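You operate a simulated robot arm through the tools that you are given. There is no shell and no other tool. Be economical: measure what you need, move in short steps, check, and stop when the job is done.

Carry out the task below with a simulated two-armed robot. There is one attempt and no reset: what you move stays moved.

Task
Take the lid off the yellow grease tub on the top of the yellow table and lay it down there. Then fetch the black wedge from the top of the yellow table and set it on the shelf under the cream table. Then put one of the orange bearings from the top of the yellow table on top of the brown wide carton there. Then stack the green carton marked "65" from the top of the speckled table on top of the green carton that says "29". Then fetch the green card box and set it in the inside of the vacuum tray. Then put one of the large bearings from the top of the green table on the open shelf of the teal cabinet. Then fetch the clear bag from the inside of the wooden box and set it on the shelf under the blue table. Do these in the order given.

The check looks at the end state, three seconds after you hand in, the way a careful person would. Anything else that was tipped, shoved, dropped, spilled or broken makes it a failure. Lids that push on must go on centred and level and be pressed home; caps that screw on are set level and turned clockwise until they are tight.

Robot
Two 7-joint arms with fingered hands on one trunk, on a base that drives. Base frame: it is fixed to the floor where the robot stands at the start and does not move with it; the origin is under the middle of the robot, x ahead of it, y to its left, z up; the surface under the hand at the start is at about z = 800. Lengths are in mm, angles in rad, forces in N, time in s.
The left shoulder is at the start at [60, 177, 950], the right one opposite. Places, roughly: black wedge (12x6x6 cm) [800, 400, 800]; clear bag [1000, -1250, 750]; green card box [-750, -3250, 1000]; green carton [250, 1500, 750]; inside of the VACUUM tray (21x19 cm) [-2280, -4400, 900]; large bearing [1250, -1000, 750]; large bearing (7x7x2 cm) [1200, -800, 700]; open shelf of the teal cabinet [-3000, 1600, 400]; orange bearing [750, 1000, 750]; shelf under the blue table [-3000, -2700, 200]; shelf under the cream table [-400, -4400, 200]; wide carton [500, 1000, 750]; yellow grease tub [750, 0, 750]. Payload 4 kg a hand.
The TCP of each hand is the grasp point between the finger pads, 37 mm short of the fingertips. In the tool frame z runs along the fingers and y along their closing line. The gripper opens to 124 mm. The gripper's body begins 43 mm behind the TCP. The gripper is a hand of 3 fingers: y runs from the thumb to the fingers, the wrist lies at [-15, -108, -202] in the tool frame, and closing takes about 1.5 s.
Orientation is told as [roll, pitch, yaw] about the base's x, y, z axes, in that order, counted from this pose: with the fingers straight down and the wrist toward the robot, the tool's x, y and z point along [0, 1, 0], [1, 0, 0] and [0, 0, -1] of the base frame.

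Tools
- The arms move only by the tool arm_command. It takes "left_rows", "right_rows" or both (then of equal length, played together; a hand with none holds still); each is one flat list of numbers, 6 for each row, row after row: the shift along the tool's x, y, z in mm, then the turn, a rotation vector about the tool's x, y, z in rad. In form: [dx, dy, dz, ax, ay, az, dx, dy, dz, ax, ay, az, ...]. A call has 1 to 12 rows; each row shifts and turns the commanded pose from where the row before left it, along the tool's axes as they then stand. "left_gripper" and "right_gripper" are, for a hand that has rows, the closure, from 0 (fully open) to 1 (shut), set as the call begins (left out, the last holds). Each row takes 0.2 s and may step no farther than 50 mm and 0.15 rad from the row before; otherwise, or with a gripper value out of range, the whole call is refused. A pose out of reach is approached as far as the arm can. The call stops where the force on the tool passes 40 N (or 10 N more than at its start, if that is more) or the arm is blocked; 0.2 s more then pass. Each finger travels about 72 mm/s and halts on what it meets, pressing with about 22 N; the grip force reading is that of the motor and also rises with nothing between the fingers. The clock runs only during rows and for 0.2 s after the last one: add rows that do not move to give the fingers time. It gives the time, the measured TCP pose, the force on the tool (base axes), the opening and the grip force at its end, in the units of the frame above (readings bear some noise), with the torque about the TCP (base axes, N m) and any sound that the robot's microphone picked up.
- Cameras (640 x 400 px; columns grow to the right, rows downward): "scene" is now at [49.7, 23.6, 1607.4]; the picture's right is [0.37, -0.93, 0.00], its down [-0.60, -0.24, -0.76] and it looks along [0.71, 0.28, -0.65] (base axes); focal length 278 px, centre (320, 200). "left" rides on the left gripper at [-64, -76, -136] in its tool frame; the picture's right is [-0.84, -0.26, 0.48], its down [0.48, -0.76, 0.43] and it looks along [0.26, 0.60, 0.76] (tool axes); focal length 256 px, centre (320, 200). "right" rides on the right gripper at [64, -76, -137] in its tool frame; the picture's right is [-0.84, 0.26, -0.48], its down [-0.48, -0.76, 0.43] and it looks along [-0.26, 0.60, 0.76] (tool axes); focal length 256 px, centre (320, 200). There is no depth. A picture from a camera that has moved, and an enlarged one, comes with that camera's place and axes in the base frame and with its lens. The place of the scene camera against the robot may be out by one fixed shift of up to 18 mm in any direction.
- snapshot(camera): a new picture of that camera. It takes no simulated time.
- slide_trunk(by): slides the trunk up (or, below 0, down) by that many mm; the arms and the scene camera ride with it, the base frame stays. It gives what a move gives, with no picture.
- drive_base(legs): drives the robot by 1 to 6 legs, each [ahead, left, turn to the left] in mm, mm and rad, along the robot's own axes; the way and the turn of a leg run together, so that a leg with both is an arc; at most 1500 mm and 3.142 rad a leg. The arms and the cameras ride along, it lands a little off, and it stops where it bumps. It gives what a move gives.
- curl_fingers(index, middle, thumb_bend, thumb_turn, hand): sets how far each is bent, from 0 (flat) to 100 (curled in); at 30 the hand is open as for a grip, at 70 the pads meet at the TCP. One left out holds its place. A second passes; each finger stops where it meets its share of the squeeze, and holds until it gets a number again. A gripper value or a shape takes the hand back. It gives what a move gives, with no picture; readings hold the bend of each and the force on the fingers (four entries, about 0 where the hand has none), thumb and palm. thumb_turn goes from beside the hand (0) to across from the fingers (100), as for a grip.
- set_grasp(shape, hand): the hand has 3 fingers and takes this shape, open, in about a second: jaw (thumb against the fingers, like two jaws); tri (thumb and two fingers); tip (a fingertip pinch); poke (one finger out to press); point (the index stretched); flat (the hand flat); cup (the hand cupped); fist (a fist). The gripper value then closes the fingers along that shape, each until it touches; the sizes above hold for jaw. It gives what a move gives, with no picture.
- turn_head(pan, tilt): turns the head with the scene camera to pan (to the left, within 1.501 rad either way) and tilt (down, from -0.506 to 1.204), counted from straight ahead of the robot. It gives what a move gives.
- zoom(camera, box): a new picture of the part [left, top, right, bottom] of that camera's present view, enlarged. It takes no simulated time.
- close_job(): hands the job in; it is judged then, once.

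Go step by step. Nothing tells you exact positions but the pictures and the camera data: compare them with the known pose of the tool, close in by small moves and look again before you grip or let go. The budget is 196 turns and 172 pictures, counting those below and the enlarged ones. Unless the task says otherwise, let go and move clear before handing in.

The tools are called after "Request:" by a JSON object that holds its "name" and its "arguments". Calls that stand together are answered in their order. arm_command: Moves the arms, as the interface text tells. Its arguments: {"type":"object","properties":{"left_rows":{"type":"array","items":{"type":"number"}},"left_gripper":{"type":"number"},"right_rows":{"type":"array","items":{"type":"number"}},"right_gripper":{"type":"number"}},"required":[]} The other tools are called the same way: slide_trunk (by) slides the trunk up or down; set_grasp (shape, hand) gives the hand a shape; curl_fingers (index, middle, thumb_bend, thumb_turn, hand) moves the fingers one by one; drive_base (legs) drives the base; turn_head (pan, tilt) turns the head that bears the scene camera; snapshot (camera) takes a picture; zoom (camera, box) takes an enlarged picture of a part of a camera's view; close_job () hands the job in.

At the start:

```text
clock: 0.0
left_tcp_pos: [510.2, 466.1, 1076.0]
left_ee_rot: [0.0, 0.0, 0.001]
left_contact_force: [-0.7, -0.6, -0.5]
left_moment: [0.0, 0.01, 0.04]
left_grip_width: 123.6
left_grasp_force: 0.1
left_shape: jaw
left_bend: [30.0, 30.0, 30.0, 98.0]
left_finger forces: [0.0, 0.0, 0.0, 0.0, 0.0, 0.1]
right_tcp_pos: [520.5, -5.4, 1096.5]
right_ee_rot: [-0.001, 0.0, -0.001]
right_contact_force: [0.8, -0.2, -0.2]
right_moment: [-0.01, 0.0, 0.0]
right_grip_width: 123.5
right_grasp_force: 0.0
right_shape: jaw
right_bend: [30.0, 30.0, 30.0, 98.0]
right_finger forces: [0.1, 0.1, 0.1, 0.0, 0.0, 0.1]
trunk travel left (down, up): [-475.0, 115.0]
robot x, y, heading: [3.6, 1.9, 0.005]
head pan, tilt: [0.379, 0.702]
```

scene: 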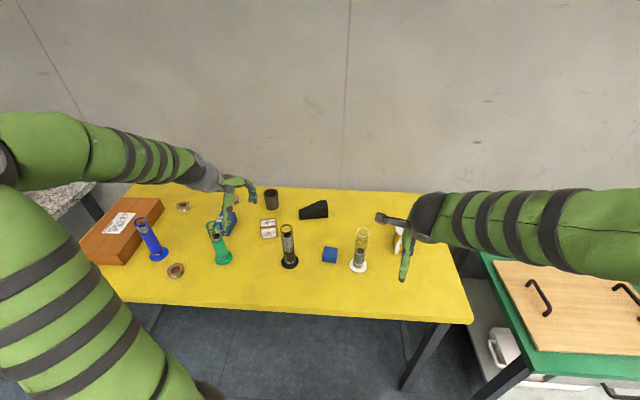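
right: 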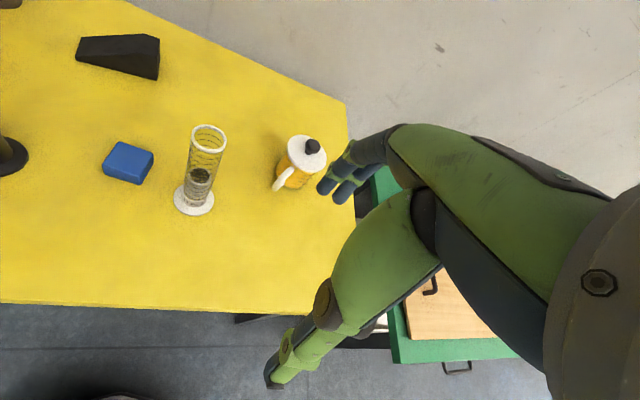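
left: 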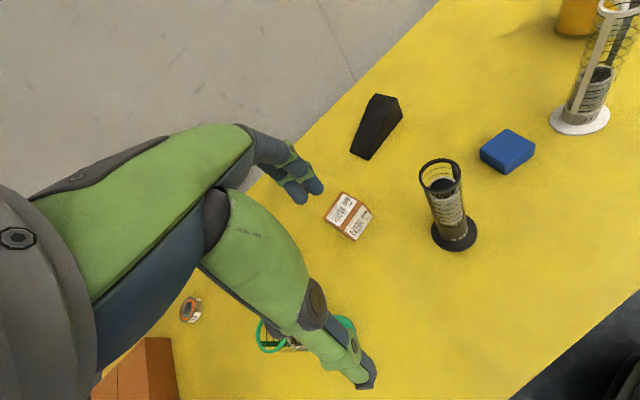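

The tub stands near the right end of the yellow table, with a white lid that has a black knob. I'll look closer before moving.

Request:
{"name": "zoom", "arguments": {"camera": "right", "box": [220, 110, 380, 210]}}

Request:
{"name": "zoom", "arguments": {"camera": "scene", "box": [80, 180, 480, 330]}}

```text
4.00 times, centred on (300, 160) of right
camera zoom: at [444.5, 58.8, 1232.9], right [0.26, -0.84, 0.48], down [-0.76, -0.48, -0.43], along [0.6, -0.26, -0.76], focal length 1024 px, centre (400, 360)
```

zoom: 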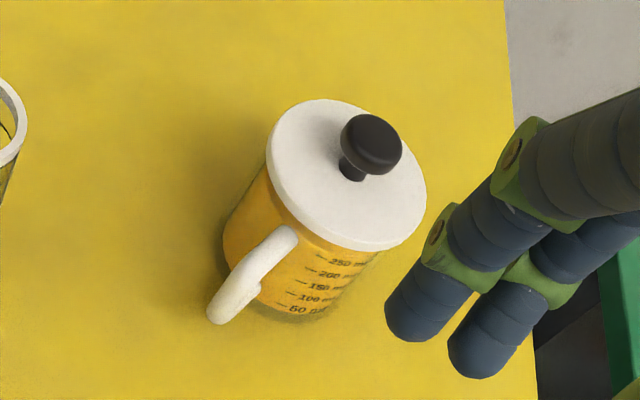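

```text
1.60 times, centred on (280, 255) of scene
camera zoom: at [49.7, 23.6, 1607.4], right [0.37, -0.93, 0.0], down [-0.6, -0.24, -0.76], along [0.71, 0.28, -0.65], focal length 444 px, centre (384, 112)
```

zoom: 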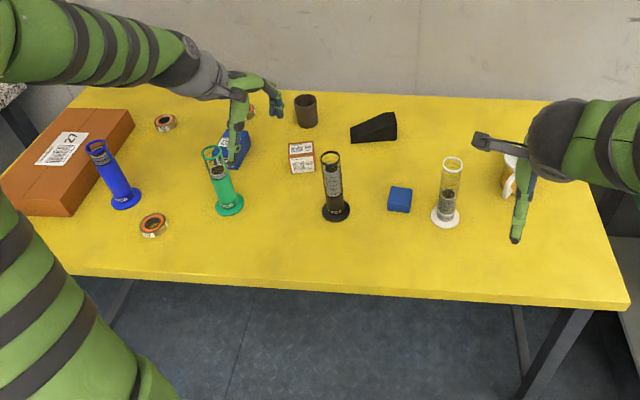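

Request:
{"name": "arm_command", "arguments": {"right_rows": [0, 50, 0, 0, 0, 0, 0, 50, 0, 0, 0, 0, 0, 50, 0, 0, 0, 0, 0, 0, 0, 0, 0, 0]}}

Request:
{"name": "snapshot", "arguments": {"camera": "right"}}

Request:
{"name": "turn_head", "arguments": {"pan": 0.0, "tilt": 0.8}}

Request:
{"name": "snapshot", "arguments": {"camera": "scene"}}

```text
clock: 1.0
left_tcp_pos: [510.1, 465.5, 1076.7]
left_ee_rot: [0.0, -0.001, 0.001]
left_contact_force: [-0.2, -0.5, -1.1]
left_moment: [0.0, 0.04, 0.0]
left_grip_width: 124.0
left_grasp_force: 0.0
left_shape: jaw
left_bend: [30.0, 30.0, 30.0, 98.0]
left_finger forces: [0.0, 0.1, 0.1, 0.0, 0.0, 0.0]
right_tcp_pos: [670.7, -5.6, 1098.1]
right_ee_rot: [-0.001, 0.001, -0.001]
right_contact_force: [0.1, 0.6, 0.2]
right_moment: [0.01, 0.01, -0.02]
right_grip_width: 123.8
right_grasp_force: 0.0
right_shape: jaw
right_bend: [30.0, 30.0, 30.0, 98.0]
right_finger forces: [0.0, 0.1, 0.1, 0.1, 0.1, 0.0]
trunk travel left (down, up): [-475.0, 115.0]
robot x, y, heading: [2.6, 0.1, 0.001]
head pan, tilt: [0.379, 0.702]
```

```text
166 pictures are left
camera right: at [595.3, 58.3, 1234.0], right [0.26, -0.84, 0.48], down [-0.76, -0.48, -0.43], along [0.6, -0.26, -0.76], focal length 256 px, centre (320, 200)
```

right: 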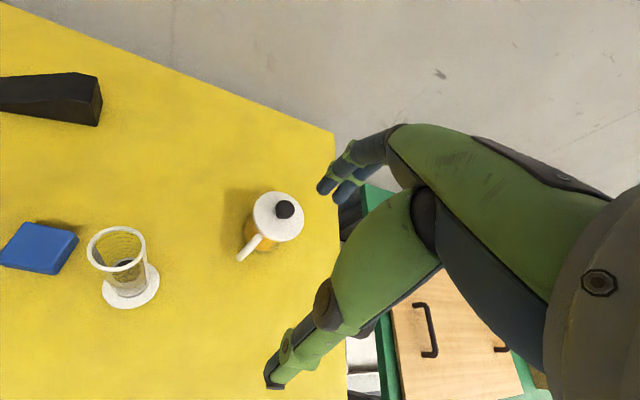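

```text
clock: 1.9
left_tcp_pos: [511.0, 465.0, 1075.4]
left_ee_rot: [0.0, 0.0, -0.001]
left_contact_force: [0.0, 0.9, -0.3]
left_moment: [0.02, -0.01, 0.03]
left_grip_width: 123.6
left_grasp_force: 0.1
left_shape: jaw
left_bend: [30.0, 30.0, 30.0, 98.0]
left_finger forces: [0.0, 0.0, 0.0, 0.0, 0.0, 0.1]
right_tcp_pos: [670.4, -6.4, 1098.7]
right_ee_rot: [0.0, 0.0, -0.002]
right_contact_force: [0.2, -0.3, -0.3]
right_moment: [-0.01, 0.02, -0.04]
right_grip_width: 123.8
right_grasp_force: 0.0
right_shape: jaw
right_bend: [30.0, 30.0, 30.0, 98.0]
right_finger forces: [0.0, 0.0, 0.0, 0.1, 0.0, 0.0]
trunk travel left (down, up): [-475.0, 115.0]
robot x, y, heading: [-3.7, -0.0, -0.006]
head pan, tilt: [0.0, 0.799]
```

```text
165 pictures are left
camera scene: at [51.6, -7.7, 1599.3], right [0.0, -1.0, 0.0], down [-0.72, 0.0, -0.7], along [0.7, 0.0, -0.72], focal length 278 px, centre (320, 200)
```

scene: 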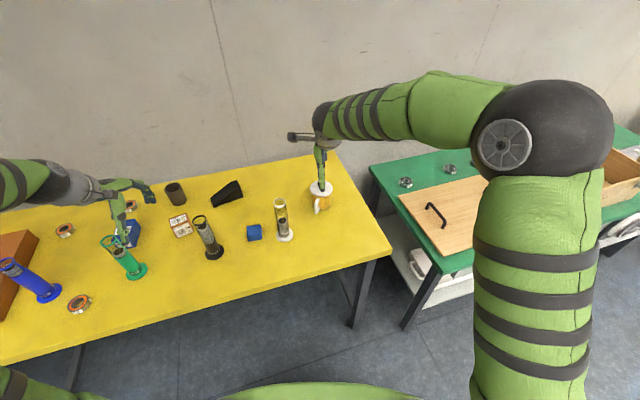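

Request:
{"name": "arm_command", "arguments": {"right_rows": [0, 45, 0, 0, 0, 0, 0, 45, 0, 0, 0, 0, 0, 42, 0, 0, 0, 0, 0, 0, 45, 0, 0, 0, 0, 0, 45, 0, 0, 0, 0, 0, 0, 0, 0, 0]}}

Request:
{"name": "snapshot", "arguments": {"camera": "right"}}

Request:
{"name": "zoom", "arguments": {"camera": "scene", "box": [240, 120, 400, 220]}}

```text
clock: 3.2
left_tcp_pos: [508.5, 465.4, 1075.8]
left_ee_rot: [-0.001, 0.0, 0.001]
left_contact_force: [0.7, -0.1, 0.3]
left_moment: [-0.01, 0.03, 0.02]
left_grip_width: 123.6
left_grasp_force: 0.0
left_shape: jaw
left_bend: [30.0, 30.0, 30.0, 98.0]
left_finger forces: [0.0, 0.0, 0.0, 0.0, 0.0, 0.0]
right_tcp_pos: [802.6, -4.8, 1007.8]
right_ee_rot: [0.001, 0.001, 0.001]
right_contact_force: [-0.1, -0.2, -1.0]
right_moment: [0.02, 0.01, -0.03]
right_grip_width: 123.9
right_grasp_force: 0.0
right_shape: jaw
right_bend: [30.0, 30.0, 30.0, 98.0]
right_finger forces: [0.1, 0.0, 0.0, 0.0, 0.0, 0.1]
trunk travel left (down, up): [-475.0, 115.0]
robot x, y, heading: [2.9, -2.4, 0.004]
head pan, tilt: [0.0, 0.799]
```

```text
164 pictures are left
camera right: at [726.4, 59.8, 1143.5], right [0.26, -0.84, 0.48], down [-0.76, -0.48, -0.43], along [0.6, -0.26, -0.76], focal length 256 px, centre (320, 200)
```

right: 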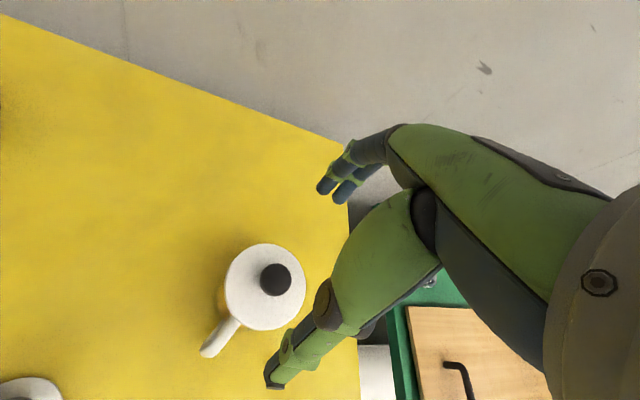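

```text
4.00 times, centred on (320, 170) of scene
camera zoom: at [51.3, -7.9, 1599.3], right [0.0, -1.0, 0.0], down [-0.72, 0.0, -0.7], along [0.7, 0.0, -0.72], focal length 1110 px, centre (320, 320)
```

zoom: 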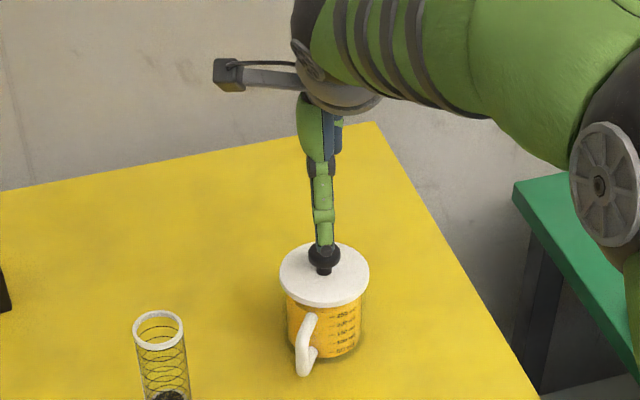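

The knob's top is at about (802, -2, 909) and the lid's top at about z 875. I'll go down over the knob and close on it.

Request:
{"name": "arm_command", "arguments": {"right_rows": [3, 0, 45, 0, 0, 0, 0, 0, 30, 0, 0, 0, 0, 0, 14, 0, 0, 0, 0, 0, 0, 0, 0, 0]}}

Request:
{"name": "snapshot", "arguments": {"camera": "right"}}

Request:
{"name": "zoom", "arguments": {"camera": "scene", "box": [240, 120, 400, 220]}}

```text
clock: 4.2
left_tcp_pos: [509.7, 465.9, 1075.1]
left_ee_rot: [0.0, 0.0, 0.0]
left_contact_force: [-0.1, -0.4, 0.2]
left_moment: [0.01, -0.02, 0.02]
left_grip_width: 123.7
left_grasp_force: 0.0
left_shape: jaw
left_bend: [30.0, 30.0, 30.0, 98.0]
left_finger forces: [0.0, 0.0, 0.1, 0.0, 0.0, 0.1]
right_tcp_pos: [800.8, -0.5, 918.5]
right_ee_rot: [-0.002, 0.0, 0.0]
right_contact_force: [0.2, 0.6, 0.0]
right_moment: [-0.02, 0.0, 0.0]
right_grip_width: 123.6
right_grasp_force: 0.1
right_shape: jaw
right_bend: [30.0, 30.0, 30.0, 98.0]
right_finger forces: [0.0, 0.1, 0.0, 0.1, 0.0, 0.0]
trunk travel left (down, up): [-475.0, 115.0]
robot x, y, heading: [0.2, -4.3, -0.003]
head pan, tilt: [0.0, 0.799]
```

```text
162 pictures are left
camera right: at [726.3, 63.0, 1054.0], right [0.26, -0.84, 0.48], down [-0.76, -0.48, -0.43], along [0.6, -0.26, -0.76], focal length 256 px, centre (320, 200)
```

right: 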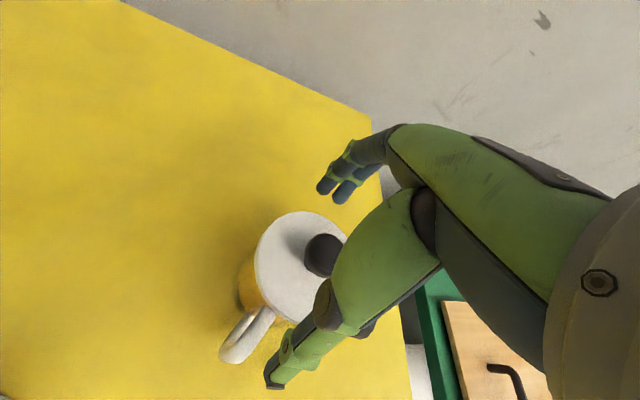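

```text
4.00 times, centred on (320, 170) of scene
camera zoom: at [51.6, -7.8, 1599.3], right [0.0, -1.0, 0.0], down [-0.72, 0.0, -0.7], along [0.7, 0.0, -0.72], focal length 1110 px, centre (320, 320)
```

zoom: 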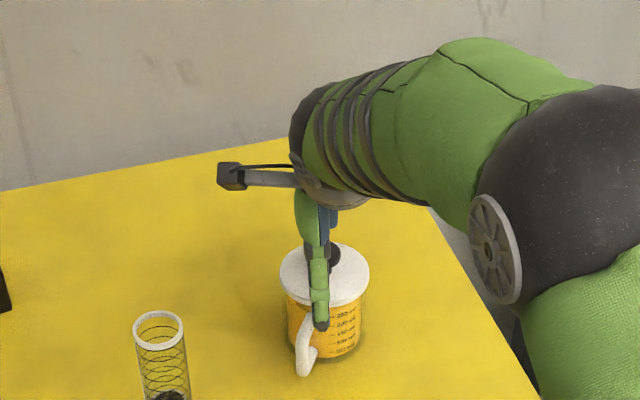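

Request:
{"name": "arm_command", "arguments": {"right_rows": [0, 0, 0, 0, 0, 0, 0, 0, 0, 0, 0, 0, 0, 0, 0, 0, 0, 0, 0, 0, 0, 0, 0, 0, 0, 0, 0, 0, 0, 0, 0, 0, 0, 0, 0, 0, 0, 0, 0, 0, 0, 0, 0, 0, 0, 0, 0, 0], "right_gripper": 1.0}}

Request:
{"name": "snapshot", "arguments": {"camera": "right"}}

```text
clock: 6.0
left_tcp_pos: [508.5, 465.6, 1075.7]
left_ee_rot: [-0.002, 0.001, 0.001]
left_contact_force: [0.1, -0.3, 0.6]
left_moment: [-0.01, -0.01, -0.01]
left_grip_width: 123.4
left_grasp_force: 0.0
left_shape: jaw
left_bend: [30.0, 30.0, 30.0, 98.0]
left_finger forces: [0.1, 0.1, 0.0, 0.0, 0.0, 0.1]
right_tcp_pos: [802.9, -0.7, 918.8]
right_ee_rot: [0.0, -0.002, 0.001]
right_contact_force: [3.8, 2.0, 10.9]
right_moment: [0.09, -0.13, -0.08]
right_grip_width: 72.9
right_grasp_force: 21.9
right_shape: jaw
right_bend: [39.0, 42.0, 53.0, 99.0]
right_finger forces: [13.6, 7.7, 0.1, 0.0, 18.3, 0.0]
trunk travel left (down, up): [-475.0, 115.0]
robot x, y, heading: [3.0, -1.4, -0.0]
head pan, tilt: [0.0, 0.799]
```

```text
160 pictures are left
camera right: at [726.0, 63.3, 1055.3], right [0.26, -0.84, 0.48], down [-0.76, -0.48, -0.44], along [0.6, -0.25, -0.76], focal length 256 px, centre (320, 200)
```

right: 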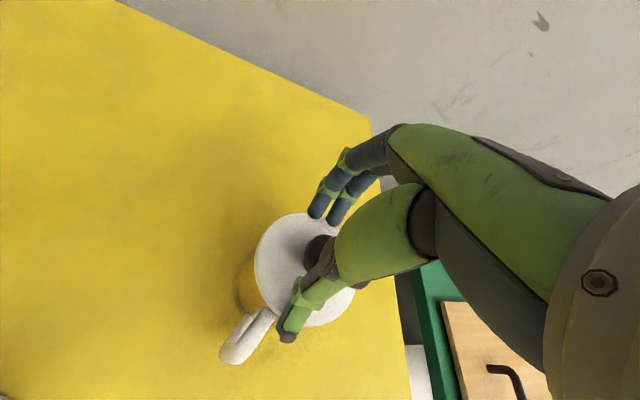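

The fingers closed onto the lid's plate rather than the knob. I'll open, rise 14 mm and close again.

Request:
{"name": "arm_command", "arguments": {"right_rows": [0, 0, 0, 0, 0, 0, 0, 0, 0, 0, 0, 0, 0, 0, 0, 0, 0, 0, 0, 0, -14, 0, 0, 0, 0, 0, 0, 0, 0, 0], "right_gripper": 0.0}}

Request:
{"name": "arm_command", "arguments": {"right_rows": [0, 0, 0, 0, 0, 0, 0, 0, 0, 0, 0, 0, 0, 0, 0, 0, 0, 0, 0, 0, 0, 0, 0, 0, 0, 0, 0, 0, 0, 0, 0, 0, 0, 0, 0, 0, 0, 0, 0, 0, 0, 0, 0, 0, 0, 0, 0, 0], "right_gripper": 1.0}}

Request:
{"name": "snapshot", "arguments": {"camera": "right"}}

```text
clock: 7.2
left_tcp_pos: [510.0, 465.9, 1075.2]
left_ee_rot: [-0.002, 0.0, -0.001]
left_contact_force: [-0.7, -0.4, -1.1]
left_moment: [-0.01, 0.01, -0.04]
left_grip_width: 123.5
left_grasp_force: 0.1
left_shape: jaw
left_bend: [30.0, 30.0, 30.0, 98.0]
left_finger forces: [0.1, 0.0, 0.1, 0.1, 0.0, 0.0]
right_tcp_pos: [802.6, -0.6, 933.4]
right_ee_rot: [0.001, -0.001, -0.001]
right_contact_force: [-0.3, 0.8, -0.6]
right_moment: [0.0, 0.04, 0.01]
right_grip_width: 123.4
right_grasp_force: 0.1
right_shape: jaw
right_bend: [30.0, 30.0, 30.0, 98.0]
right_finger forces: [0.0, 0.1, 0.0, 0.0, 0.0, 0.0]
trunk travel left (down, up): [-475.0, 115.0]
robot x, y, heading: [-0.7, 0.9, 0.005]
head pan, tilt: [0.0, 0.799]
```

```text
clock: 9.1
left_tcp_pos: [509.6, 466.0, 1075.5]
left_ee_rot: [-0.001, 0.0, -0.001]
left_contact_force: [-0.4, 0.4, -0.3]
left_moment: [-0.01, 0.01, 0.0]
left_grip_width: 123.8
left_grasp_force: 0.1
left_shape: jaw
left_bend: [30.0, 30.0, 30.0, 98.0]
left_finger forces: [0.1, 0.0, 0.0, 0.1, 0.0, 0.0]
right_tcp_pos: [802.3, -1.2, 933.3]
right_ee_rot: [0.0, 0.0, 0.001]
right_contact_force: [-0.6, -0.1, 0.6]
right_moment: [-0.01, -0.02, 0.0]
right_grip_width: 25.2
right_grasp_force: 21.9
right_shape: jaw
right_bend: [61.0, 60.0, 63.0, 100.0]
right_finger forces: [11.4, 8.8, 0.0, 0.0, 21.4, 0.0]
trunk travel left (down, up): [-475.0, 115.0]
robot x, y, heading: [2.0, -2.1, 0.002]
head pan, tilt: [0.0, 0.799]
heard: snap
```

```text
159 pictures are left
camera right: at [726.7, 63.1, 1068.8], right [0.26, -0.84, 0.48], down [-0.76, -0.48, -0.43], along [0.6, -0.26, -0.76], focal length 256 px, centre (320, 200)
```

right: 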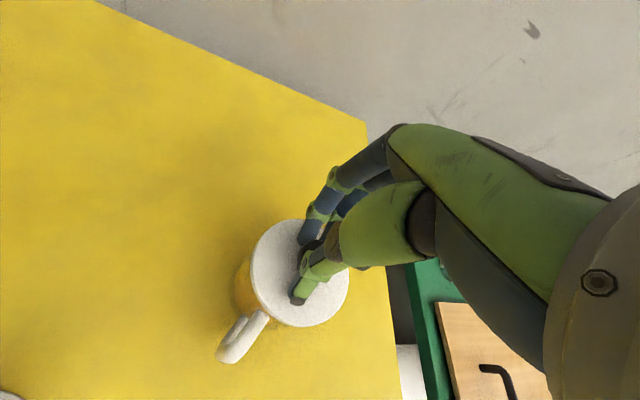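

Request:
{"name": "arm_command", "arguments": {"right_rows": [0, 0, -5, 0, 0, 0, 0, 0, -5, 0, 0, 0, 0, 0, -10, 0, 0, 0, 0, 0, -20, 0, 0, 0, 0, 0, 0, 0, 0, 0]}}

Request:
{"name": "snapshot", "arguments": {"camera": "right"}}

Request:
{"name": "zoom", "arguments": {"camera": "scene", "box": [240, 120, 400, 220]}}

```text
clock: 10.2
left_tcp_pos: [510.0, 466.3, 1075.7]
left_ee_rot: [-0.001, 0.0, 0.0]
left_contact_force: [0.9, -0.3, 1.2]
left_moment: [0.0, 0.0, -0.02]
left_grip_width: 123.4
left_grasp_force: 0.1
left_shape: jaw
left_bend: [30.0, 30.0, 30.0, 98.0]
left_finger forces: [0.0, 0.0, 0.0, 0.0, 0.0, 0.1]
right_tcp_pos: [803.0, -3.6, 973.6]
right_ee_rot: [-0.001, 0.0, 0.002]
right_contact_force: [-0.1, -0.2, 0.4]
right_moment: [0.0, -0.01, 0.07]
right_grip_width: 24.6
right_grasp_force: 21.7
right_shape: jaw
right_bend: [61.0, 60.0, 63.0, 100.0]
right_finger forces: [11.8, 9.6, 0.0, 0.0, 21.0, 0.0]
trunk travel left (down, up): [-475.0, 115.0]
robot x, y, heading: [-3.2, -1.4, -0.002]
head pan, tilt: [0.0, 0.799]
```

```text
158 pictures are left
camera right: at [727.5, 61.6, 1109.0], right [0.26, -0.84, 0.48], down [-0.76, -0.48, -0.43], along [0.6, -0.26, -0.76], focal length 256 px, centre (320, 200)
```

right: 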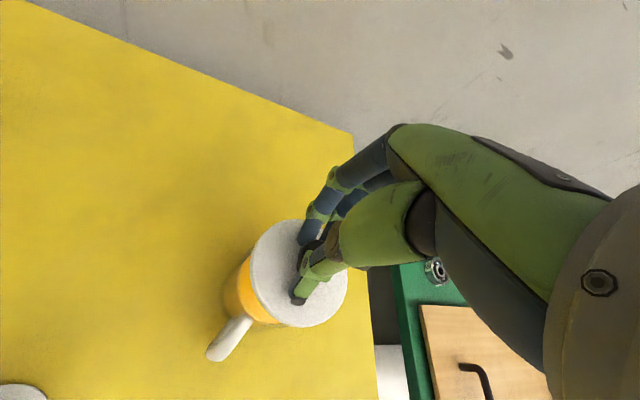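

```text
4.00 times, centred on (320, 170) of scene
camera zoom: at [51.7, -7.7, 1599.3], right [0.0, -1.0, 0.0], down [-0.72, 0.0, -0.7], along [0.7, 0.0, -0.72], focal length 1110 px, centre (320, 320)
```

zoom: 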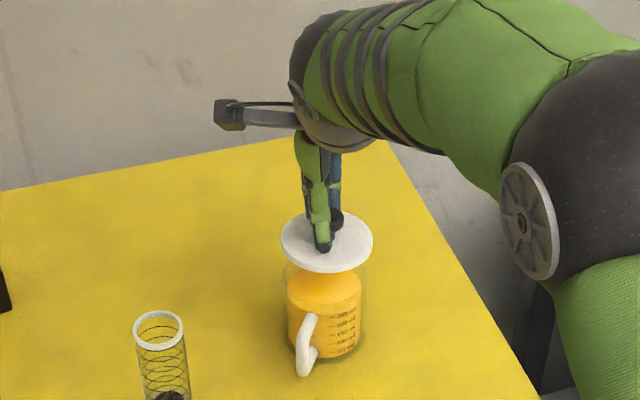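

The lid is off and the tub stayed put. I'll lay the lid on the free area nearer the robot, at about (640, -90).

Request:
{"name": "arm_command", "arguments": {"right_rows": [-22, -41, 0, 0, 0, 0, -22, -41, 0, 0, 0, 0, -22, -41, 0, 0, 0, 0, -22, -41, 0, 0, 0, 0, 0, 0, 35, 0, 0, 0, 0, 0, 35, 0, 0, 0, 0, 0, 0, 0, 0, 0]}}

Request:
{"name": "snapshot", "arguments": {"camera": "right"}}

Request:
{"name": "snapshot", "arguments": {"camera": "scene"}}

```text
clock: 11.8
left_tcp_pos: [509.5, 465.8, 1075.1]
left_ee_rot: [0.001, 0.0, 0.0]
left_contact_force: [-0.4, 0.7, 0.0]
left_moment: [-0.02, 0.02, -0.03]
left_grip_width: 123.4
left_grasp_force: 0.0
left_shape: jaw
left_bend: [30.0, 30.0, 30.0, 98.0]
left_finger forces: [0.1, 0.1, 0.0, 0.0, 0.1, 0.0]
right_tcp_pos: [636.3, -89.6, 904.3]
right_ee_rot: [-0.001, -0.001, 0.0]
right_contact_force: [0.7, -0.7, -0.9]
right_moment: [-0.02, 0.01, -0.01]
right_grip_width: 24.5
right_grasp_force: 21.3
right_shape: jaw
right_bend: [61.0, 60.0, 63.0, 100.0]
right_finger forces: [11.5, 9.4, 0.0, 0.1, 20.8, 0.1]
trunk travel left (down, up): [-475.0, 115.0]
robot x, y, heading: [-5.6, -4.9, 0.006]
head pan, tilt: [0.0, 0.799]
```

```text
156 pictures are left
camera right: at [562.0, -24.7, 1038.9], right [0.26, -0.84, 0.48], down [-0.76, -0.48, -0.43], along [0.6, -0.26, -0.76], focal length 256 px, centre (320, 200)
```

right: 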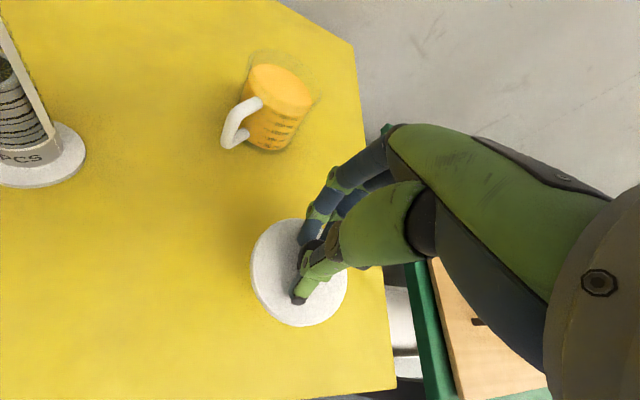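

```text
155 pictures are left
camera scene: at [51.4, -7.8, 1599.3], right [0.0, -1.0, 0.0], down [-0.72, 0.0, -0.7], along [0.7, 0.0, -0.72], focal length 278 px, centre (320, 200)
```

scene: 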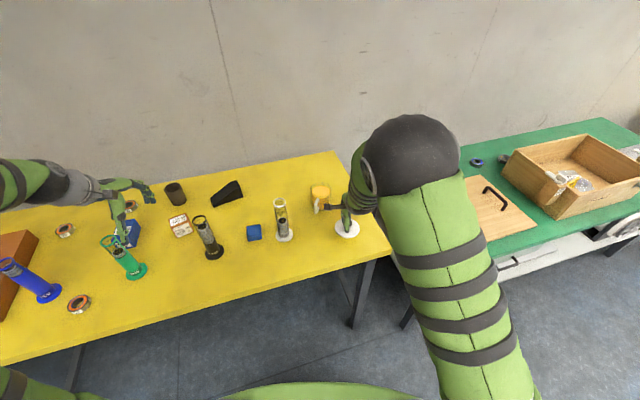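

Request:
{"name": "arm_command", "arguments": {"right_rows": [0, 0, 15, 0, 0, 0, 0, 0, 8, 0, 0, 0, 0, 0, 4, 0, 0, 0, 0, 0, 3, 0, 0, 0, 0, 0, 3, 0, 0, 0, 0, 0, 3, 0, 0, 0, 0, 0, 0, 0, 0, 0]}}

Request:
{"name": "snapshot", "arguments": {"camera": "right"}}

```text
clock: 13.4
left_tcp_pos: [510.0, 466.3, 1075.1]
left_ee_rot: [0.0, -0.001, -0.001]
left_contact_force: [-0.8, 0.8, -0.2]
left_moment: [0.02, -0.02, -0.01]
left_grip_width: 123.5
left_grasp_force: 0.2
left_shape: jaw
left_bend: [30.0, 30.0, 30.0, 98.0]
left_finger forces: [0.1, 0.1, 0.1, 0.1, 0.0, 0.1]
right_tcp_pos: [637.6, -90.6, 865.3]
right_ee_rot: [0.0, -0.001, 0.001]
right_contact_force: [-0.1, 0.8, -0.6]
right_moment: [-0.01, 0.01, 0.01]
right_grip_width: 24.4
right_grasp_force: 22.4
right_shape: jaw
right_bend: [61.0, 60.0, 63.0, 100.0]
right_finger forces: [11.4, 9.4, 0.1, 0.0, 20.7, 0.1]
trunk travel left (down, up): [-475.0, 115.0]
robot x, y, heading: [-2.2, -0.9, -0.001]
head pan, tilt: [0.0, 0.799]
```

```text
154 pictures are left
camera right: at [562.2, -25.7, 1001.7], right [0.26, -0.84, 0.48], down [-0.76, -0.48, -0.43], along [0.6, -0.26, -0.76], focal length 256 px, centre (320, 200)
```

right: 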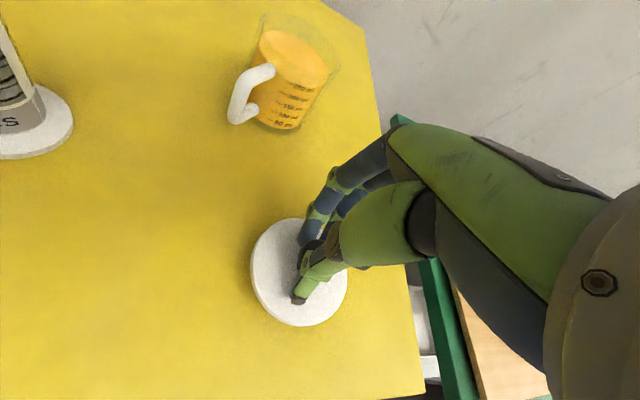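

Request:
{"name": "arm_command", "arguments": {"right_rows": [0, 0, 3, 0, 0, 0, 0, 0, 3, 0, 0, 0, 0, 0, 3, 0, 0, 0, 0, 0, 2, 0, 0, 0, 0, 0, 0, 0, 0, 0]}}

```text
clock: 14.7
left_tcp_pos: [510.2, 466.0, 1076.5]
left_ee_rot: [-0.001, 0.002, 0.0]
left_contact_force: [0.6, 0.4, -0.5]
left_moment: [0.0, 0.03, -0.03]
left_grip_width: 123.8
left_grasp_force: 0.0
left_shape: jaw
left_bend: [30.0, 30.0, 30.0, 98.0]
left_finger forces: [0.0, 0.0, 0.0, 0.0, 0.1, 0.1]
right_tcp_pos: [638.1, -89.7, 855.1]
right_ee_rot: [0.001, -0.001, -0.001]
right_contact_force: [-0.2, 0.0, 4.9]
right_moment: [0.0, -0.05, 0.04]
right_grip_width: 24.0
right_grasp_force: 22.5
right_shape: jaw
right_bend: [62.0, 60.0, 63.0, 100.0]
right_finger forces: [10.3, 7.2, 0.0, 0.0, 22.2, 0.0]
trunk travel left (down, up): [-475.0, 115.0]
robot x, y, heading: [-1.3, 1.9, 0.001]
head pan, tilt: [0.0, 0.799]
```

Request:
{"name": "arm_command", "arguments": {"right_rows": [0, 0, 0, 0, 0, 0, 0, 0, 0, 0, 0, 0, 0, 0, 0, 0, 0, 0, 0, 0, 0, 0, 0, 0, 0, 0, 0, 0, 0, 0], "right_gripper": 0.0}}

Request:
{"name": "arm_command", "arguments": {"right_rows": [0, 0, -40, 0, 0, 0, 0, 0, -45, 0, 0, 0, 0, 0, -45, 0, 0, 0, 0, 0, -45, 0, 0, 0, 0, 0, -45, 0, 0, 0, 0, 0, 0, 0, 0, 0]}}

Request:
{"name": "snapshot", "arguments": {"camera": "right"}}

Request:
{"name": "turn_head", "arguments": {"pan": 0.4, "tilt": 0.8}}

Request:
{"name": "snapshot", "arguments": {"camera": "scene"}}

```text
clock: 15.8
left_tcp_pos: [511.6, 465.9, 1076.6]
left_ee_rot: [0.001, 0.001, 0.001]
left_contact_force: [-0.4, 0.4, -0.1]
left_moment: [0.03, -0.01, 0.03]
left_grip_width: 123.6
left_grasp_force: 0.0
left_shape: jaw
left_bend: [30.0, 30.0, 30.0, 98.0]
left_finger forces: [0.1, 0.1, 0.0, 0.0, 0.1, 0.0]
right_tcp_pos: [639.3, -90.6, 855.0]
right_ee_rot: [-0.001, 0.0, 0.0]
right_contact_force: [0.4, 0.4, -0.5]
right_moment: [0.02, 0.0, 0.01]
right_grip_width: 123.5
right_grasp_force: 0.0
right_shape: jaw
right_bend: [30.0, 30.0, 30.0, 98.0]
right_finger forces: [0.1, 0.0, 0.0, 0.0, 0.1, 0.1]
trunk travel left (down, up): [-475.0, 115.0]
robot x, y, heading: [-0.6, 1.9, -0.002]
head pan, tilt: [0.0, 0.799]
```

```text
clock: 17.2
left_tcp_pos: [509.3, 465.5, 1075.4]
left_ee_rot: [0.0, 0.0, 0.001]
left_contact_force: [-1.1, -0.4, 0.4]
left_moment: [0.0, 0.03, 0.01]
left_grip_width: 123.6
left_grasp_force: 0.2
left_shape: jaw
left_bend: [30.0, 30.0, 30.0, 98.0]
left_finger forces: [0.0, 0.0, 0.1, 0.1, 0.1, 0.1]
right_tcp_pos: [638.5, -90.1, 1076.2]
right_ee_rot: [-0.002, 0.0, -0.001]
right_contact_force: [0.3, 0.8, 0.1]
right_moment: [0.02, -0.02, -0.01]
right_grip_width: 123.5
right_grasp_force: 0.0
right_shape: jaw
right_bend: [30.0, 30.0, 30.0, 98.0]
right_finger forces: [0.0, 0.0, 0.0, 0.1, 0.1, 0.0]
trunk travel left (down, up): [-475.0, 115.0]
robot x, y, heading: [0.7, 3.0, 0.001]
head pan, tilt: [0.0, 0.799]
```

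```text
153 pictures are left
camera right: at [563.2, -26.6, 1211.4], right [0.26, -0.84, 0.48], down [-0.76, -0.48, -0.43], along [0.6, -0.26, -0.76], focal length 256 px, centre (320, 200)
```

right: 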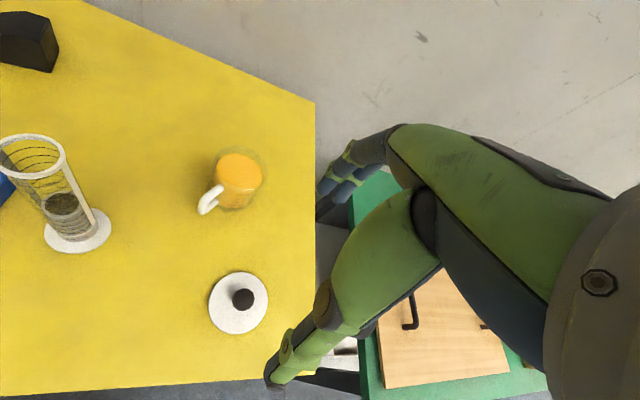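

```text
clock: 18.1
left_tcp_pos: [508.8, 465.6, 1075.3]
left_ee_rot: [0.001, -0.001, -0.001]
left_contact_force: [0.0, 0.2, 0.1]
left_moment: [0.01, -0.04, 0.0]
left_grip_width: 123.5
left_grasp_force: 0.1
left_shape: jaw
left_bend: [30.0, 30.0, 30.0, 98.0]
left_finger forces: [0.0, 0.0, 0.0, 0.0, 0.1, 0.1]
right_tcp_pos: [637.8, -90.9, 1073.5]
right_ee_rot: [0.0, -0.001, 0.0]
right_contact_force: [-0.6, 1.1, -0.4]
right_moment: [-0.04, -0.01, 0.02]
right_grip_width: 123.7
right_grasp_force: 0.1
right_shape: jaw
right_bend: [30.0, 30.0, 30.0, 98.0]
right_finger forces: [0.0, 0.1, 0.0, 0.0, 0.0, 0.0]
trunk travel left (down, up): [-475.0, 115.0]
robot x, y, heading: [-3.3, -0.0, -0.004]
head pan, tilt: [0.4, 0.799]
```

```text
152 pictures are left
camera scene: at [45.1, 23.5, 1599.3], right [0.39, -0.92, 0.0], down [-0.66, -0.28, -0.7], along [0.64, 0.27, -0.72], focal length 278 px, centre (320, 200)
```

scene: 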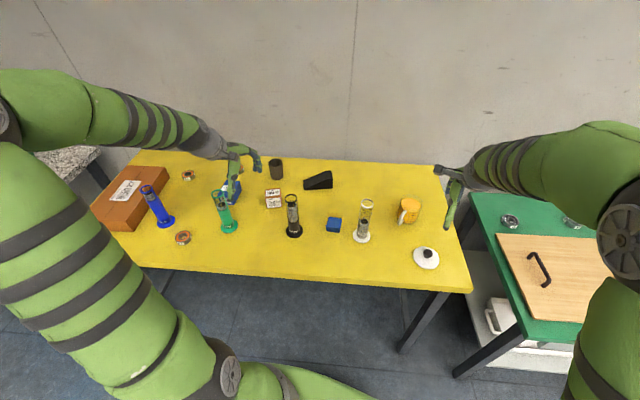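

The lid lies flat on the table, so step one is done. Next is the wedge, at about (840, 365) and turned about 19° with the table; I'll bring the left hand over it to measure.

Request:
{"name": "arm_command", "arguments": {"left_rows": [-20, 48, 0, 0, 0, 0, -20, 48, 0, 0, 0, 0, -20, 48, 0, 0, 0, 0, -20, 48, 0, 0, 0, 0, -10, 48, 0, 0, 0, 0, 0, 0, 0, 0, 0, -0.11, 0, 0, 0, 0, 0, -0.11, 0, 0, 0, 0, 0, -0.11, 0, 0, 0, 0, 0, 0]}}

Request:
{"name": "snapshot", "arguments": {"camera": "left"}}

Request:
{"name": "zoom", "arguments": {"camera": "scene", "box": [230, 130, 390, 230]}}

```text
refused: row 1 steps farther than a row can; nothing moved
```

```text
151 pictures are left
camera left: at [433.9, 402.1, 1211.1], right [-0.26, -0.84, -0.48], down [-0.76, 0.48, -0.43], along [0.6, 0.26, -0.76], focal length 256 px, centre (320, 200)
```

left: 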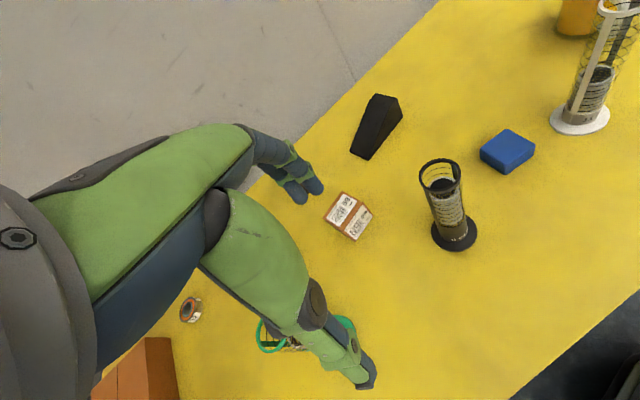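

```text
4.00 times, centred on (310, 180) of scene
camera zoom: at [45.1, 23.5, 1599.3], right [0.39, -0.92, 0.0], down [-0.66, -0.28, -0.7], along [0.64, 0.27, -0.72], focal length 1110 px, centre (360, 280)
```

zoom: 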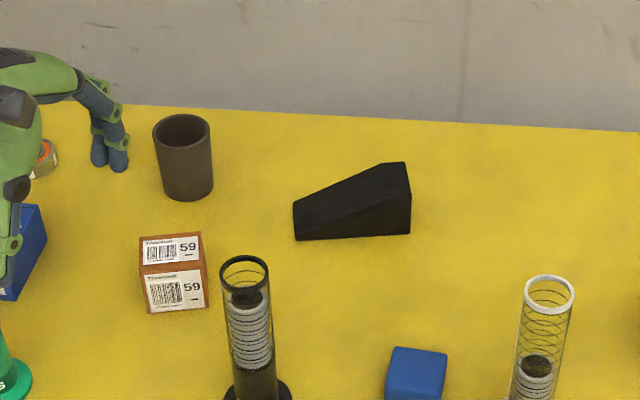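

Request:
{"name": "arm_command", "arguments": {"left_rows": [-16, 46, 0, 0, 0, 0, -16, 46, 0, 0, 0, 0, -16, 46, 0, 0, 0, 0, -16, 46, 0, 0, 0, 0, -16, 46, 0, 0, 0, 0, -10, 20, 0, 0, 0, -0.11, 0, 0, 0, 0, 0, -0.11, 0, 0, 0, 0, 0, -0.11, 0, 0, 0, 0, 0, 0]}}

Request:
{"name": "snapshot", "arguments": {"camera": "left"}}

```text
clock: 20.1
left_tcp_pos: [761.1, 375.4, 1074.9]
left_ee_rot: [0.0, 0.0, 0.331]
left_contact_force: [-0.2, 0.6, -0.2]
left_moment: [0.01, 0.03, 0.0]
left_grip_width: 123.7
left_grasp_force: 0.0
left_shape: jaw
left_bend: [30.0, 30.0, 30.0, 98.0]
left_finger forces: [0.0, 0.0, 0.0, 0.1, 0.0, 0.0]
right_tcp_pos: [637.6, -90.4, 1076.0]
right_ee_rot: [0.0, 0.0, 0.0]
right_contact_force: [0.5, 0.9, -0.7]
right_moment: [0.0, 0.0, -0.02]
right_grip_width: 123.9
right_grasp_force: 0.2
right_shape: jaw
right_bend: [30.0, 30.0, 30.0, 98.0]
right_finger forces: [0.0, 0.1, 0.1, 0.0, 0.0, 0.0]
trunk travel left (down, up): [-475.0, 115.0]
robot x, y, heading: [-5.9, -0.8, 0.005]
head pan, tilt: [0.4, 0.799]
```

```text
149 pictures are left
camera left: at [709.4, 291.1, 1210.5], right [0.03, -0.88, -0.48], down [-0.88, 0.21, -0.43], along [0.48, 0.44, -0.76], focal length 256 px, centre (320, 200)
```

left: 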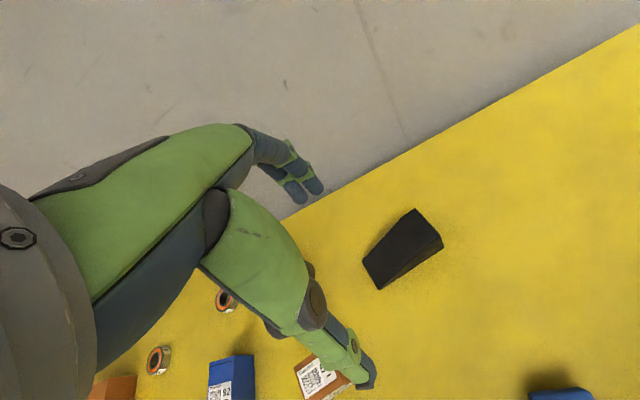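

Request:
{"name": "arm_command", "arguments": {"left_rows": [0, 0, 0, 0, 0, -0.15, -21, 33, 0, 0, 0, 0, -21, 32, 0, 0, 0, 0, 0, 0, 45, 0, 0, 0, 0, 0, 45, 0, 0, 0, 0, 0, 30, 0, 0, 0, 0, 0, 0, 0, 0, 0]}}

Request:
{"name": "snapshot", "arguments": {"camera": "left"}}

Request:
{"name": "zoom", "arguments": {"camera": "scene", "box": [230, 130, 390, 230]}}

```text
clock: 21.7
left_tcp_pos: [839.2, 369.7, 955.7]
left_ee_rot: [0.002, -0.001, 0.48]
left_contact_force: [-0.4, -0.3, 0.4]
left_moment: [0.02, -0.01, -0.04]
left_grip_width: 123.8
left_grasp_force: 0.0
left_shape: jaw
left_bend: [30.0, 30.0, 30.0, 98.0]
left_finger forces: [0.1, 0.1, 0.0, 0.1, 0.0, 0.1]
right_tcp_pos: [638.3, -90.9, 1075.7]
right_ee_rot: [0.0, 0.001, 0.001]
right_contact_force: [-0.4, -1.2, -0.3]
right_moment: [0.02, -0.01, -0.01]
right_grip_width: 123.8
right_grasp_force: 0.0
right_shape: jaw
right_bend: [30.0, 30.0, 30.0, 98.0]
right_finger forces: [0.0, 0.1, 0.1, 0.0, 0.0, 0.0]
trunk travel left (down, up): [-475.0, 115.0]
robot x, y, heading: [0.8, 2.4, 0.001]
head pan, tilt: [0.4, 0.799]
```

```text
148 pictures are left
camera left: at [800.5, 277.6, 1090.9], right [0.16, -0.86, -0.48], down [-0.9, 0.08, -0.43], along [0.41, 0.5, -0.76], focal length 256 px, centre (320, 200)
```

left: 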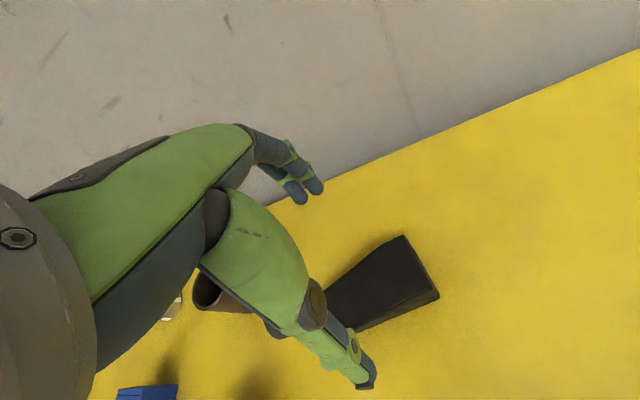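

```text
4.00 times, centred on (310, 180) of scene
camera zoom: at [45.2, 23.6, 1599.3], right [0.39, -0.92, 0.0], down [-0.66, -0.28, -0.7], along [0.64, 0.27, -0.72], focal length 1110 px, centre (360, 280)
```

zoom: 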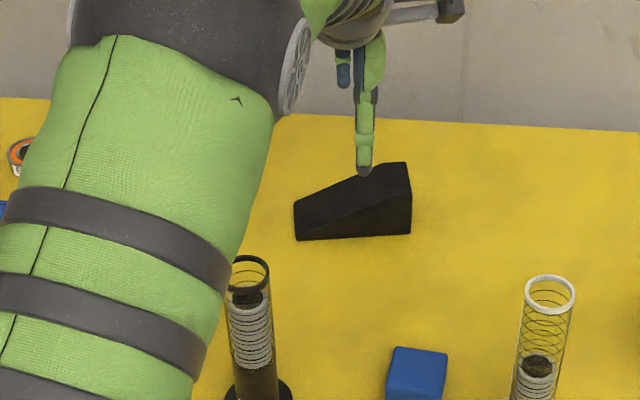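

Request:
{"name": "arm_command", "arguments": {"left_rows": [-4, -8, 0, 0, 0, -0.04, 0, 0, 40, 0, 0, 0, 0, 0, 35, 0, 0, 0, 0, 0, 20, 0, 0, 0, 0, 0, 0, 0, 0, 0]}}

Request:
{"name": "snapshot", "arguments": {"camera": "left"}}

Request:
{"name": "zoom", "arguments": {"camera": "scene", "box": [230, 130, 390, 230]}}

```text
clock: 22.9
left_tcp_pos: [832.6, 363.1, 861.1]
left_ee_rot: [0.0, 0.0, 0.522]
left_contact_force: [0.4, -0.1, -0.1]
left_moment: [0.0, -0.02, -0.02]
left_grip_width: 123.9
left_grasp_force: 0.1
left_shape: jaw
left_bend: [30.0, 30.0, 30.0, 98.0]
left_finger forces: [0.0, 0.0, 0.0, 0.0, 0.0, 0.0]
right_tcp_pos: [638.2, -91.9, 1074.6]
right_ee_rot: [-0.001, -0.001, 0.0]
right_contact_force: [-0.2, -0.2, -0.3]
right_moment: [-0.02, 0.0, 0.0]
right_grip_width: 123.8
right_grasp_force: 0.2
right_shape: jaw
right_bend: [30.0, 30.0, 30.0, 98.0]
right_finger forces: [0.1, 0.1, 0.0, 0.0, 0.1, 0.1]
trunk travel left (down, up): [-475.0, 115.0]
robot x, y, heading: [-2.3, -0.2, -0.0]
head pan, tilt: [0.4, 0.799]
```

```text
146 pictures are left
camera left: at [797.8, 270.0, 996.3], right [0.19, -0.85, -0.48], down [-0.9, 0.04, -0.43], along [0.39, 0.52, -0.76], focal length 256 px, centre (320, 200)
```

left: 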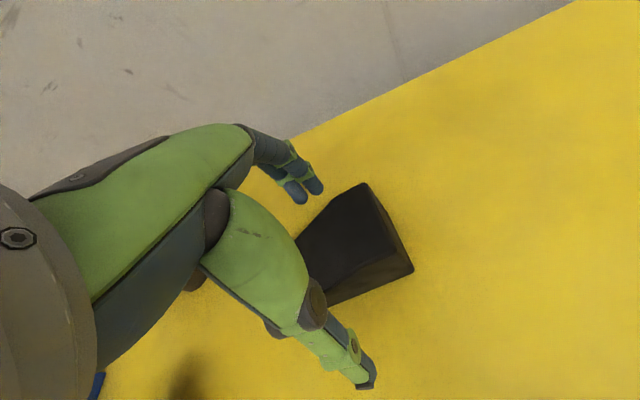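

```text
4.00 times, centred on (310, 180) of scene
camera zoom: at [45.2, 23.5, 1599.3], right [0.39, -0.92, 0.0], down [-0.66, -0.28, -0.7], along [0.64, 0.27, -0.72], focal length 1110 px, centre (360, 280)
```

zoom: 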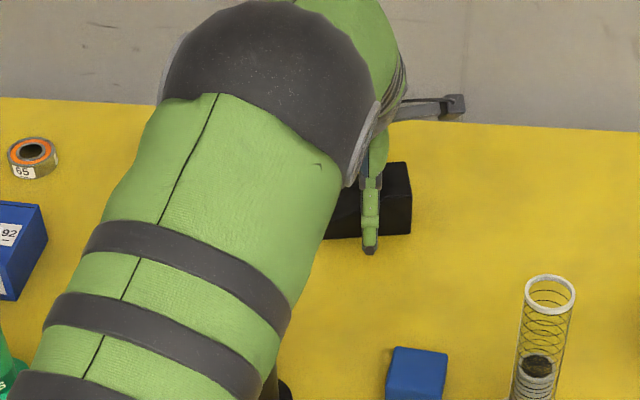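

The hand straddles the wedge. I'll close and check.

Request:
{"name": "arm_command", "arguments": {"left_rows": [0, 0, 0, 0, 0, 0, 0, 0, 0, 0, 0, 0, 0, 0, 0, 0, 0, 0, 0, 0, 0, 0, 0, 0, 0, 0, 0, 0, 0, 0, 0, 0, 0, 0, 0, 0], "left_gripper": 1.0}}

Request:
{"name": "snapshot", "arguments": {"camera": "left"}}

```text
clock: 24.3
left_tcp_pos: [832.1, 363.3, 861.5]
left_ee_rot: [0.0, -0.001, 0.52]
left_contact_force: [-1.1, 0.5, 2.3]
left_moment: [0.04, -0.05, -0.06]
left_grip_width: 61.0
left_grasp_force: 22.7
left_shape: jaw
left_bend: [42.0, 45.0, 56.0, 100.0]
left_finger forces: [13.7, 7.8, 0.0, 0.0, 20.9, 0.0]
right_tcp_pos: [638.9, -90.9, 1076.0]
right_ee_rot: [-0.002, 0.0, 0.0]
right_contact_force: [0.1, 0.2, 0.4]
right_moment: [0.0, 0.0, -0.02]
right_grip_width: 123.7
right_grasp_force: 0.1
right_shape: jaw
right_bend: [30.0, 30.0, 30.0, 98.0]
right_finger forces: [0.0, 0.1, 0.1, 0.0, 0.1, 0.1]
trunk travel left (down, up): [-475.0, 115.0]
robot x, y, heading: [-0.8, 0.7, 0.002]
head pan, tilt: [0.4, 0.799]
```

```text
144 pictures are left
camera left: at [797.6, 270.0, 996.7], right [0.19, -0.85, -0.48], down [-0.9, 0.04, -0.43], along [0.39, 0.52, -0.76], focal length 256 px, centre (320, 200)
```

left: 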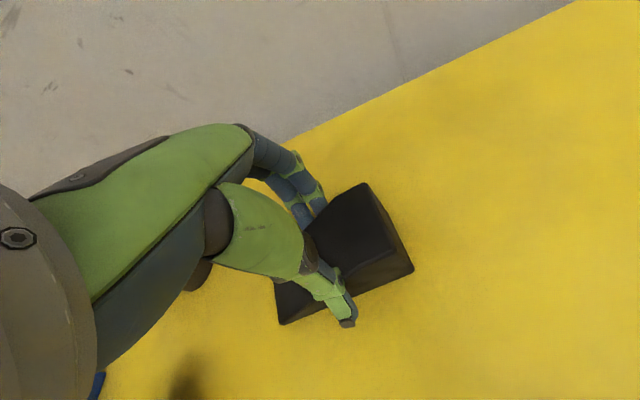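

Request:
{"name": "arm_command", "arguments": {"left_rows": [0, 0, -10, 0, 0, 0, 0, 0, -40, 0, 0, 0, 0, 0, -45, 0, 0, 0, 0, 0, -45, 0, 0, 0, 0, 0, -45, 0, 0, 0, 0, 0, -45, 0, 0, 0, 0, 0, 0, 0, 0, 0]}}

Request:
{"name": "snapshot", "arguments": {"camera": "left"}}

Request:
{"name": "turn_head", "arguments": {"pan": -1.45, "tilt": 0.45}}

Request:
{"name": "snapshot", "arguments": {"camera": "scene"}}

```text
clock: 25.9
left_tcp_pos: [833.2, 362.2, 1088.8]
left_ee_rot: [0.0, 0.001, 0.52]
left_contact_force: [0.0, -0.7, -2.8]
left_moment: [0.01, 0.03, 0.0]
left_grip_width: 60.8
left_grasp_force: 22.0
left_shape: jaw
left_bend: [42.0, 45.0, 57.0, 100.0]
left_finger forces: [14.0, 7.5, 0.0, 0.1, 19.8, 0.0]
right_tcp_pos: [639.3, -90.7, 1075.0]
right_ee_rot: [0.001, 0.0, -0.001]
right_contact_force: [-0.4, -0.9, -0.4]
right_moment: [0.0, 0.0, -0.01]
right_grip_width: 123.6
right_grasp_force: 0.1
right_shape: jaw
right_bend: [30.0, 30.0, 30.0, 98.0]
right_finger forces: [0.0, 0.1, 0.0, 0.0, 0.0, 0.0]
trunk travel left (down, up): [-475.0, 115.0]
robot x, y, heading: [-3.3, -2.9, 0.001]
head pan, tilt: [0.4, 0.799]
```

```text
143 pictures are left
camera left: at [798.4, 268.6, 1224.0], right [0.19, -0.85, -0.48], down [-0.9, 0.04, -0.43], along [0.39, 0.52, -0.76], focal length 256 px, centre (320, 200)
```

left: 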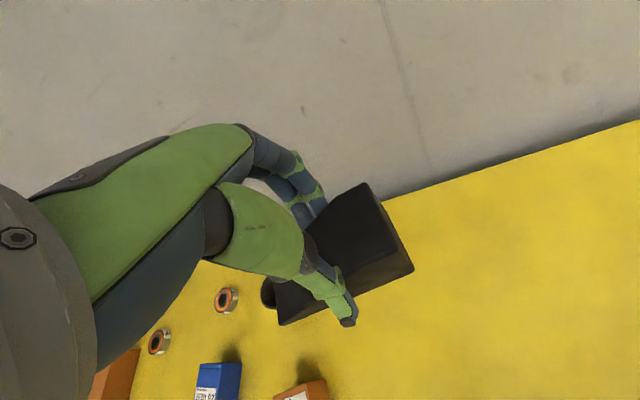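

```text
clock: 27.8
left_tcp_pos: [831.9, 361.7, 1087.7]
left_ee_rot: [-0.001, 0.0, 0.521]
left_contact_force: [0.4, 0.1, -2.4]
left_moment: [0.03, 0.03, 0.01]
left_grip_width: 60.5
left_grasp_force: 22.0
left_shape: jaw
left_bend: [42.0, 45.0, 57.0, 100.0]
left_finger forces: [14.0, 7.6, 0.0, 0.0, 19.8, 0.0]
right_tcp_pos: [638.4, -89.6, 1075.3]
right_ee_rot: [0.0, 0.0, -0.001]
right_contact_force: [0.8, 0.1, -0.2]
right_moment: [0.02, -0.04, 0.01]
right_grip_width: 123.7
right_grasp_force: 0.0
right_shape: jaw
right_bend: [30.0, 30.0, 30.0, 98.0]
right_finger forces: [0.1, 0.0, 0.1, 0.0, 0.1, 0.1]
trunk travel left (down, up): [-475.0, 115.0]
robot x, y, heading: [-2.6, 3.6, -0.0]
head pan, tilt: [-1.45, 0.45]
```

```text
142 pictures are left
camera scene: at [-17.7, -99.0, 1629.7], right [-0.99, -0.12, 0.0], down [-0.05, 0.43, -0.9], along [0.11, -0.89, -0.44], focal length 278 px, centre (320, 200)
```

scene: 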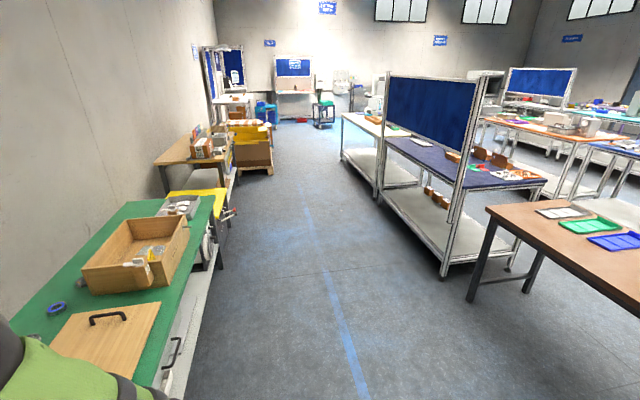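

The wedge is held. Now I'll study the way to the cream table.

Request:
{"name": "zoom", "arguments": {"camera": "scene", "box": [300, 60, 560, 222]}}

```text
2.46 times, centred on (430, 141) of scene
camera zoom: at [-17.7, -99.0, 1629.7], right [-0.99, -0.12, 0.0], down [-0.05, 0.43, -0.9], along [0.11, -0.89, -0.44], focal length 683 px, centre (49, 345)
```

zoom: 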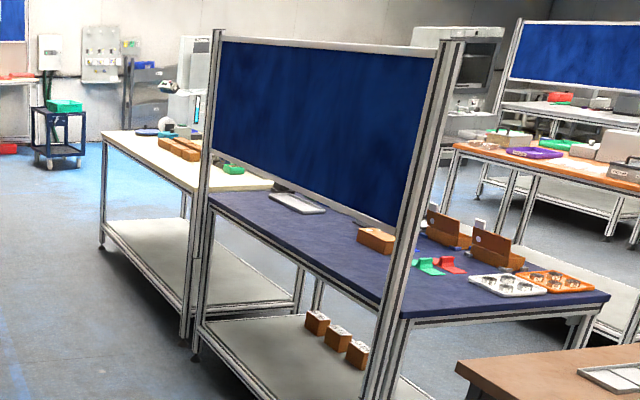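

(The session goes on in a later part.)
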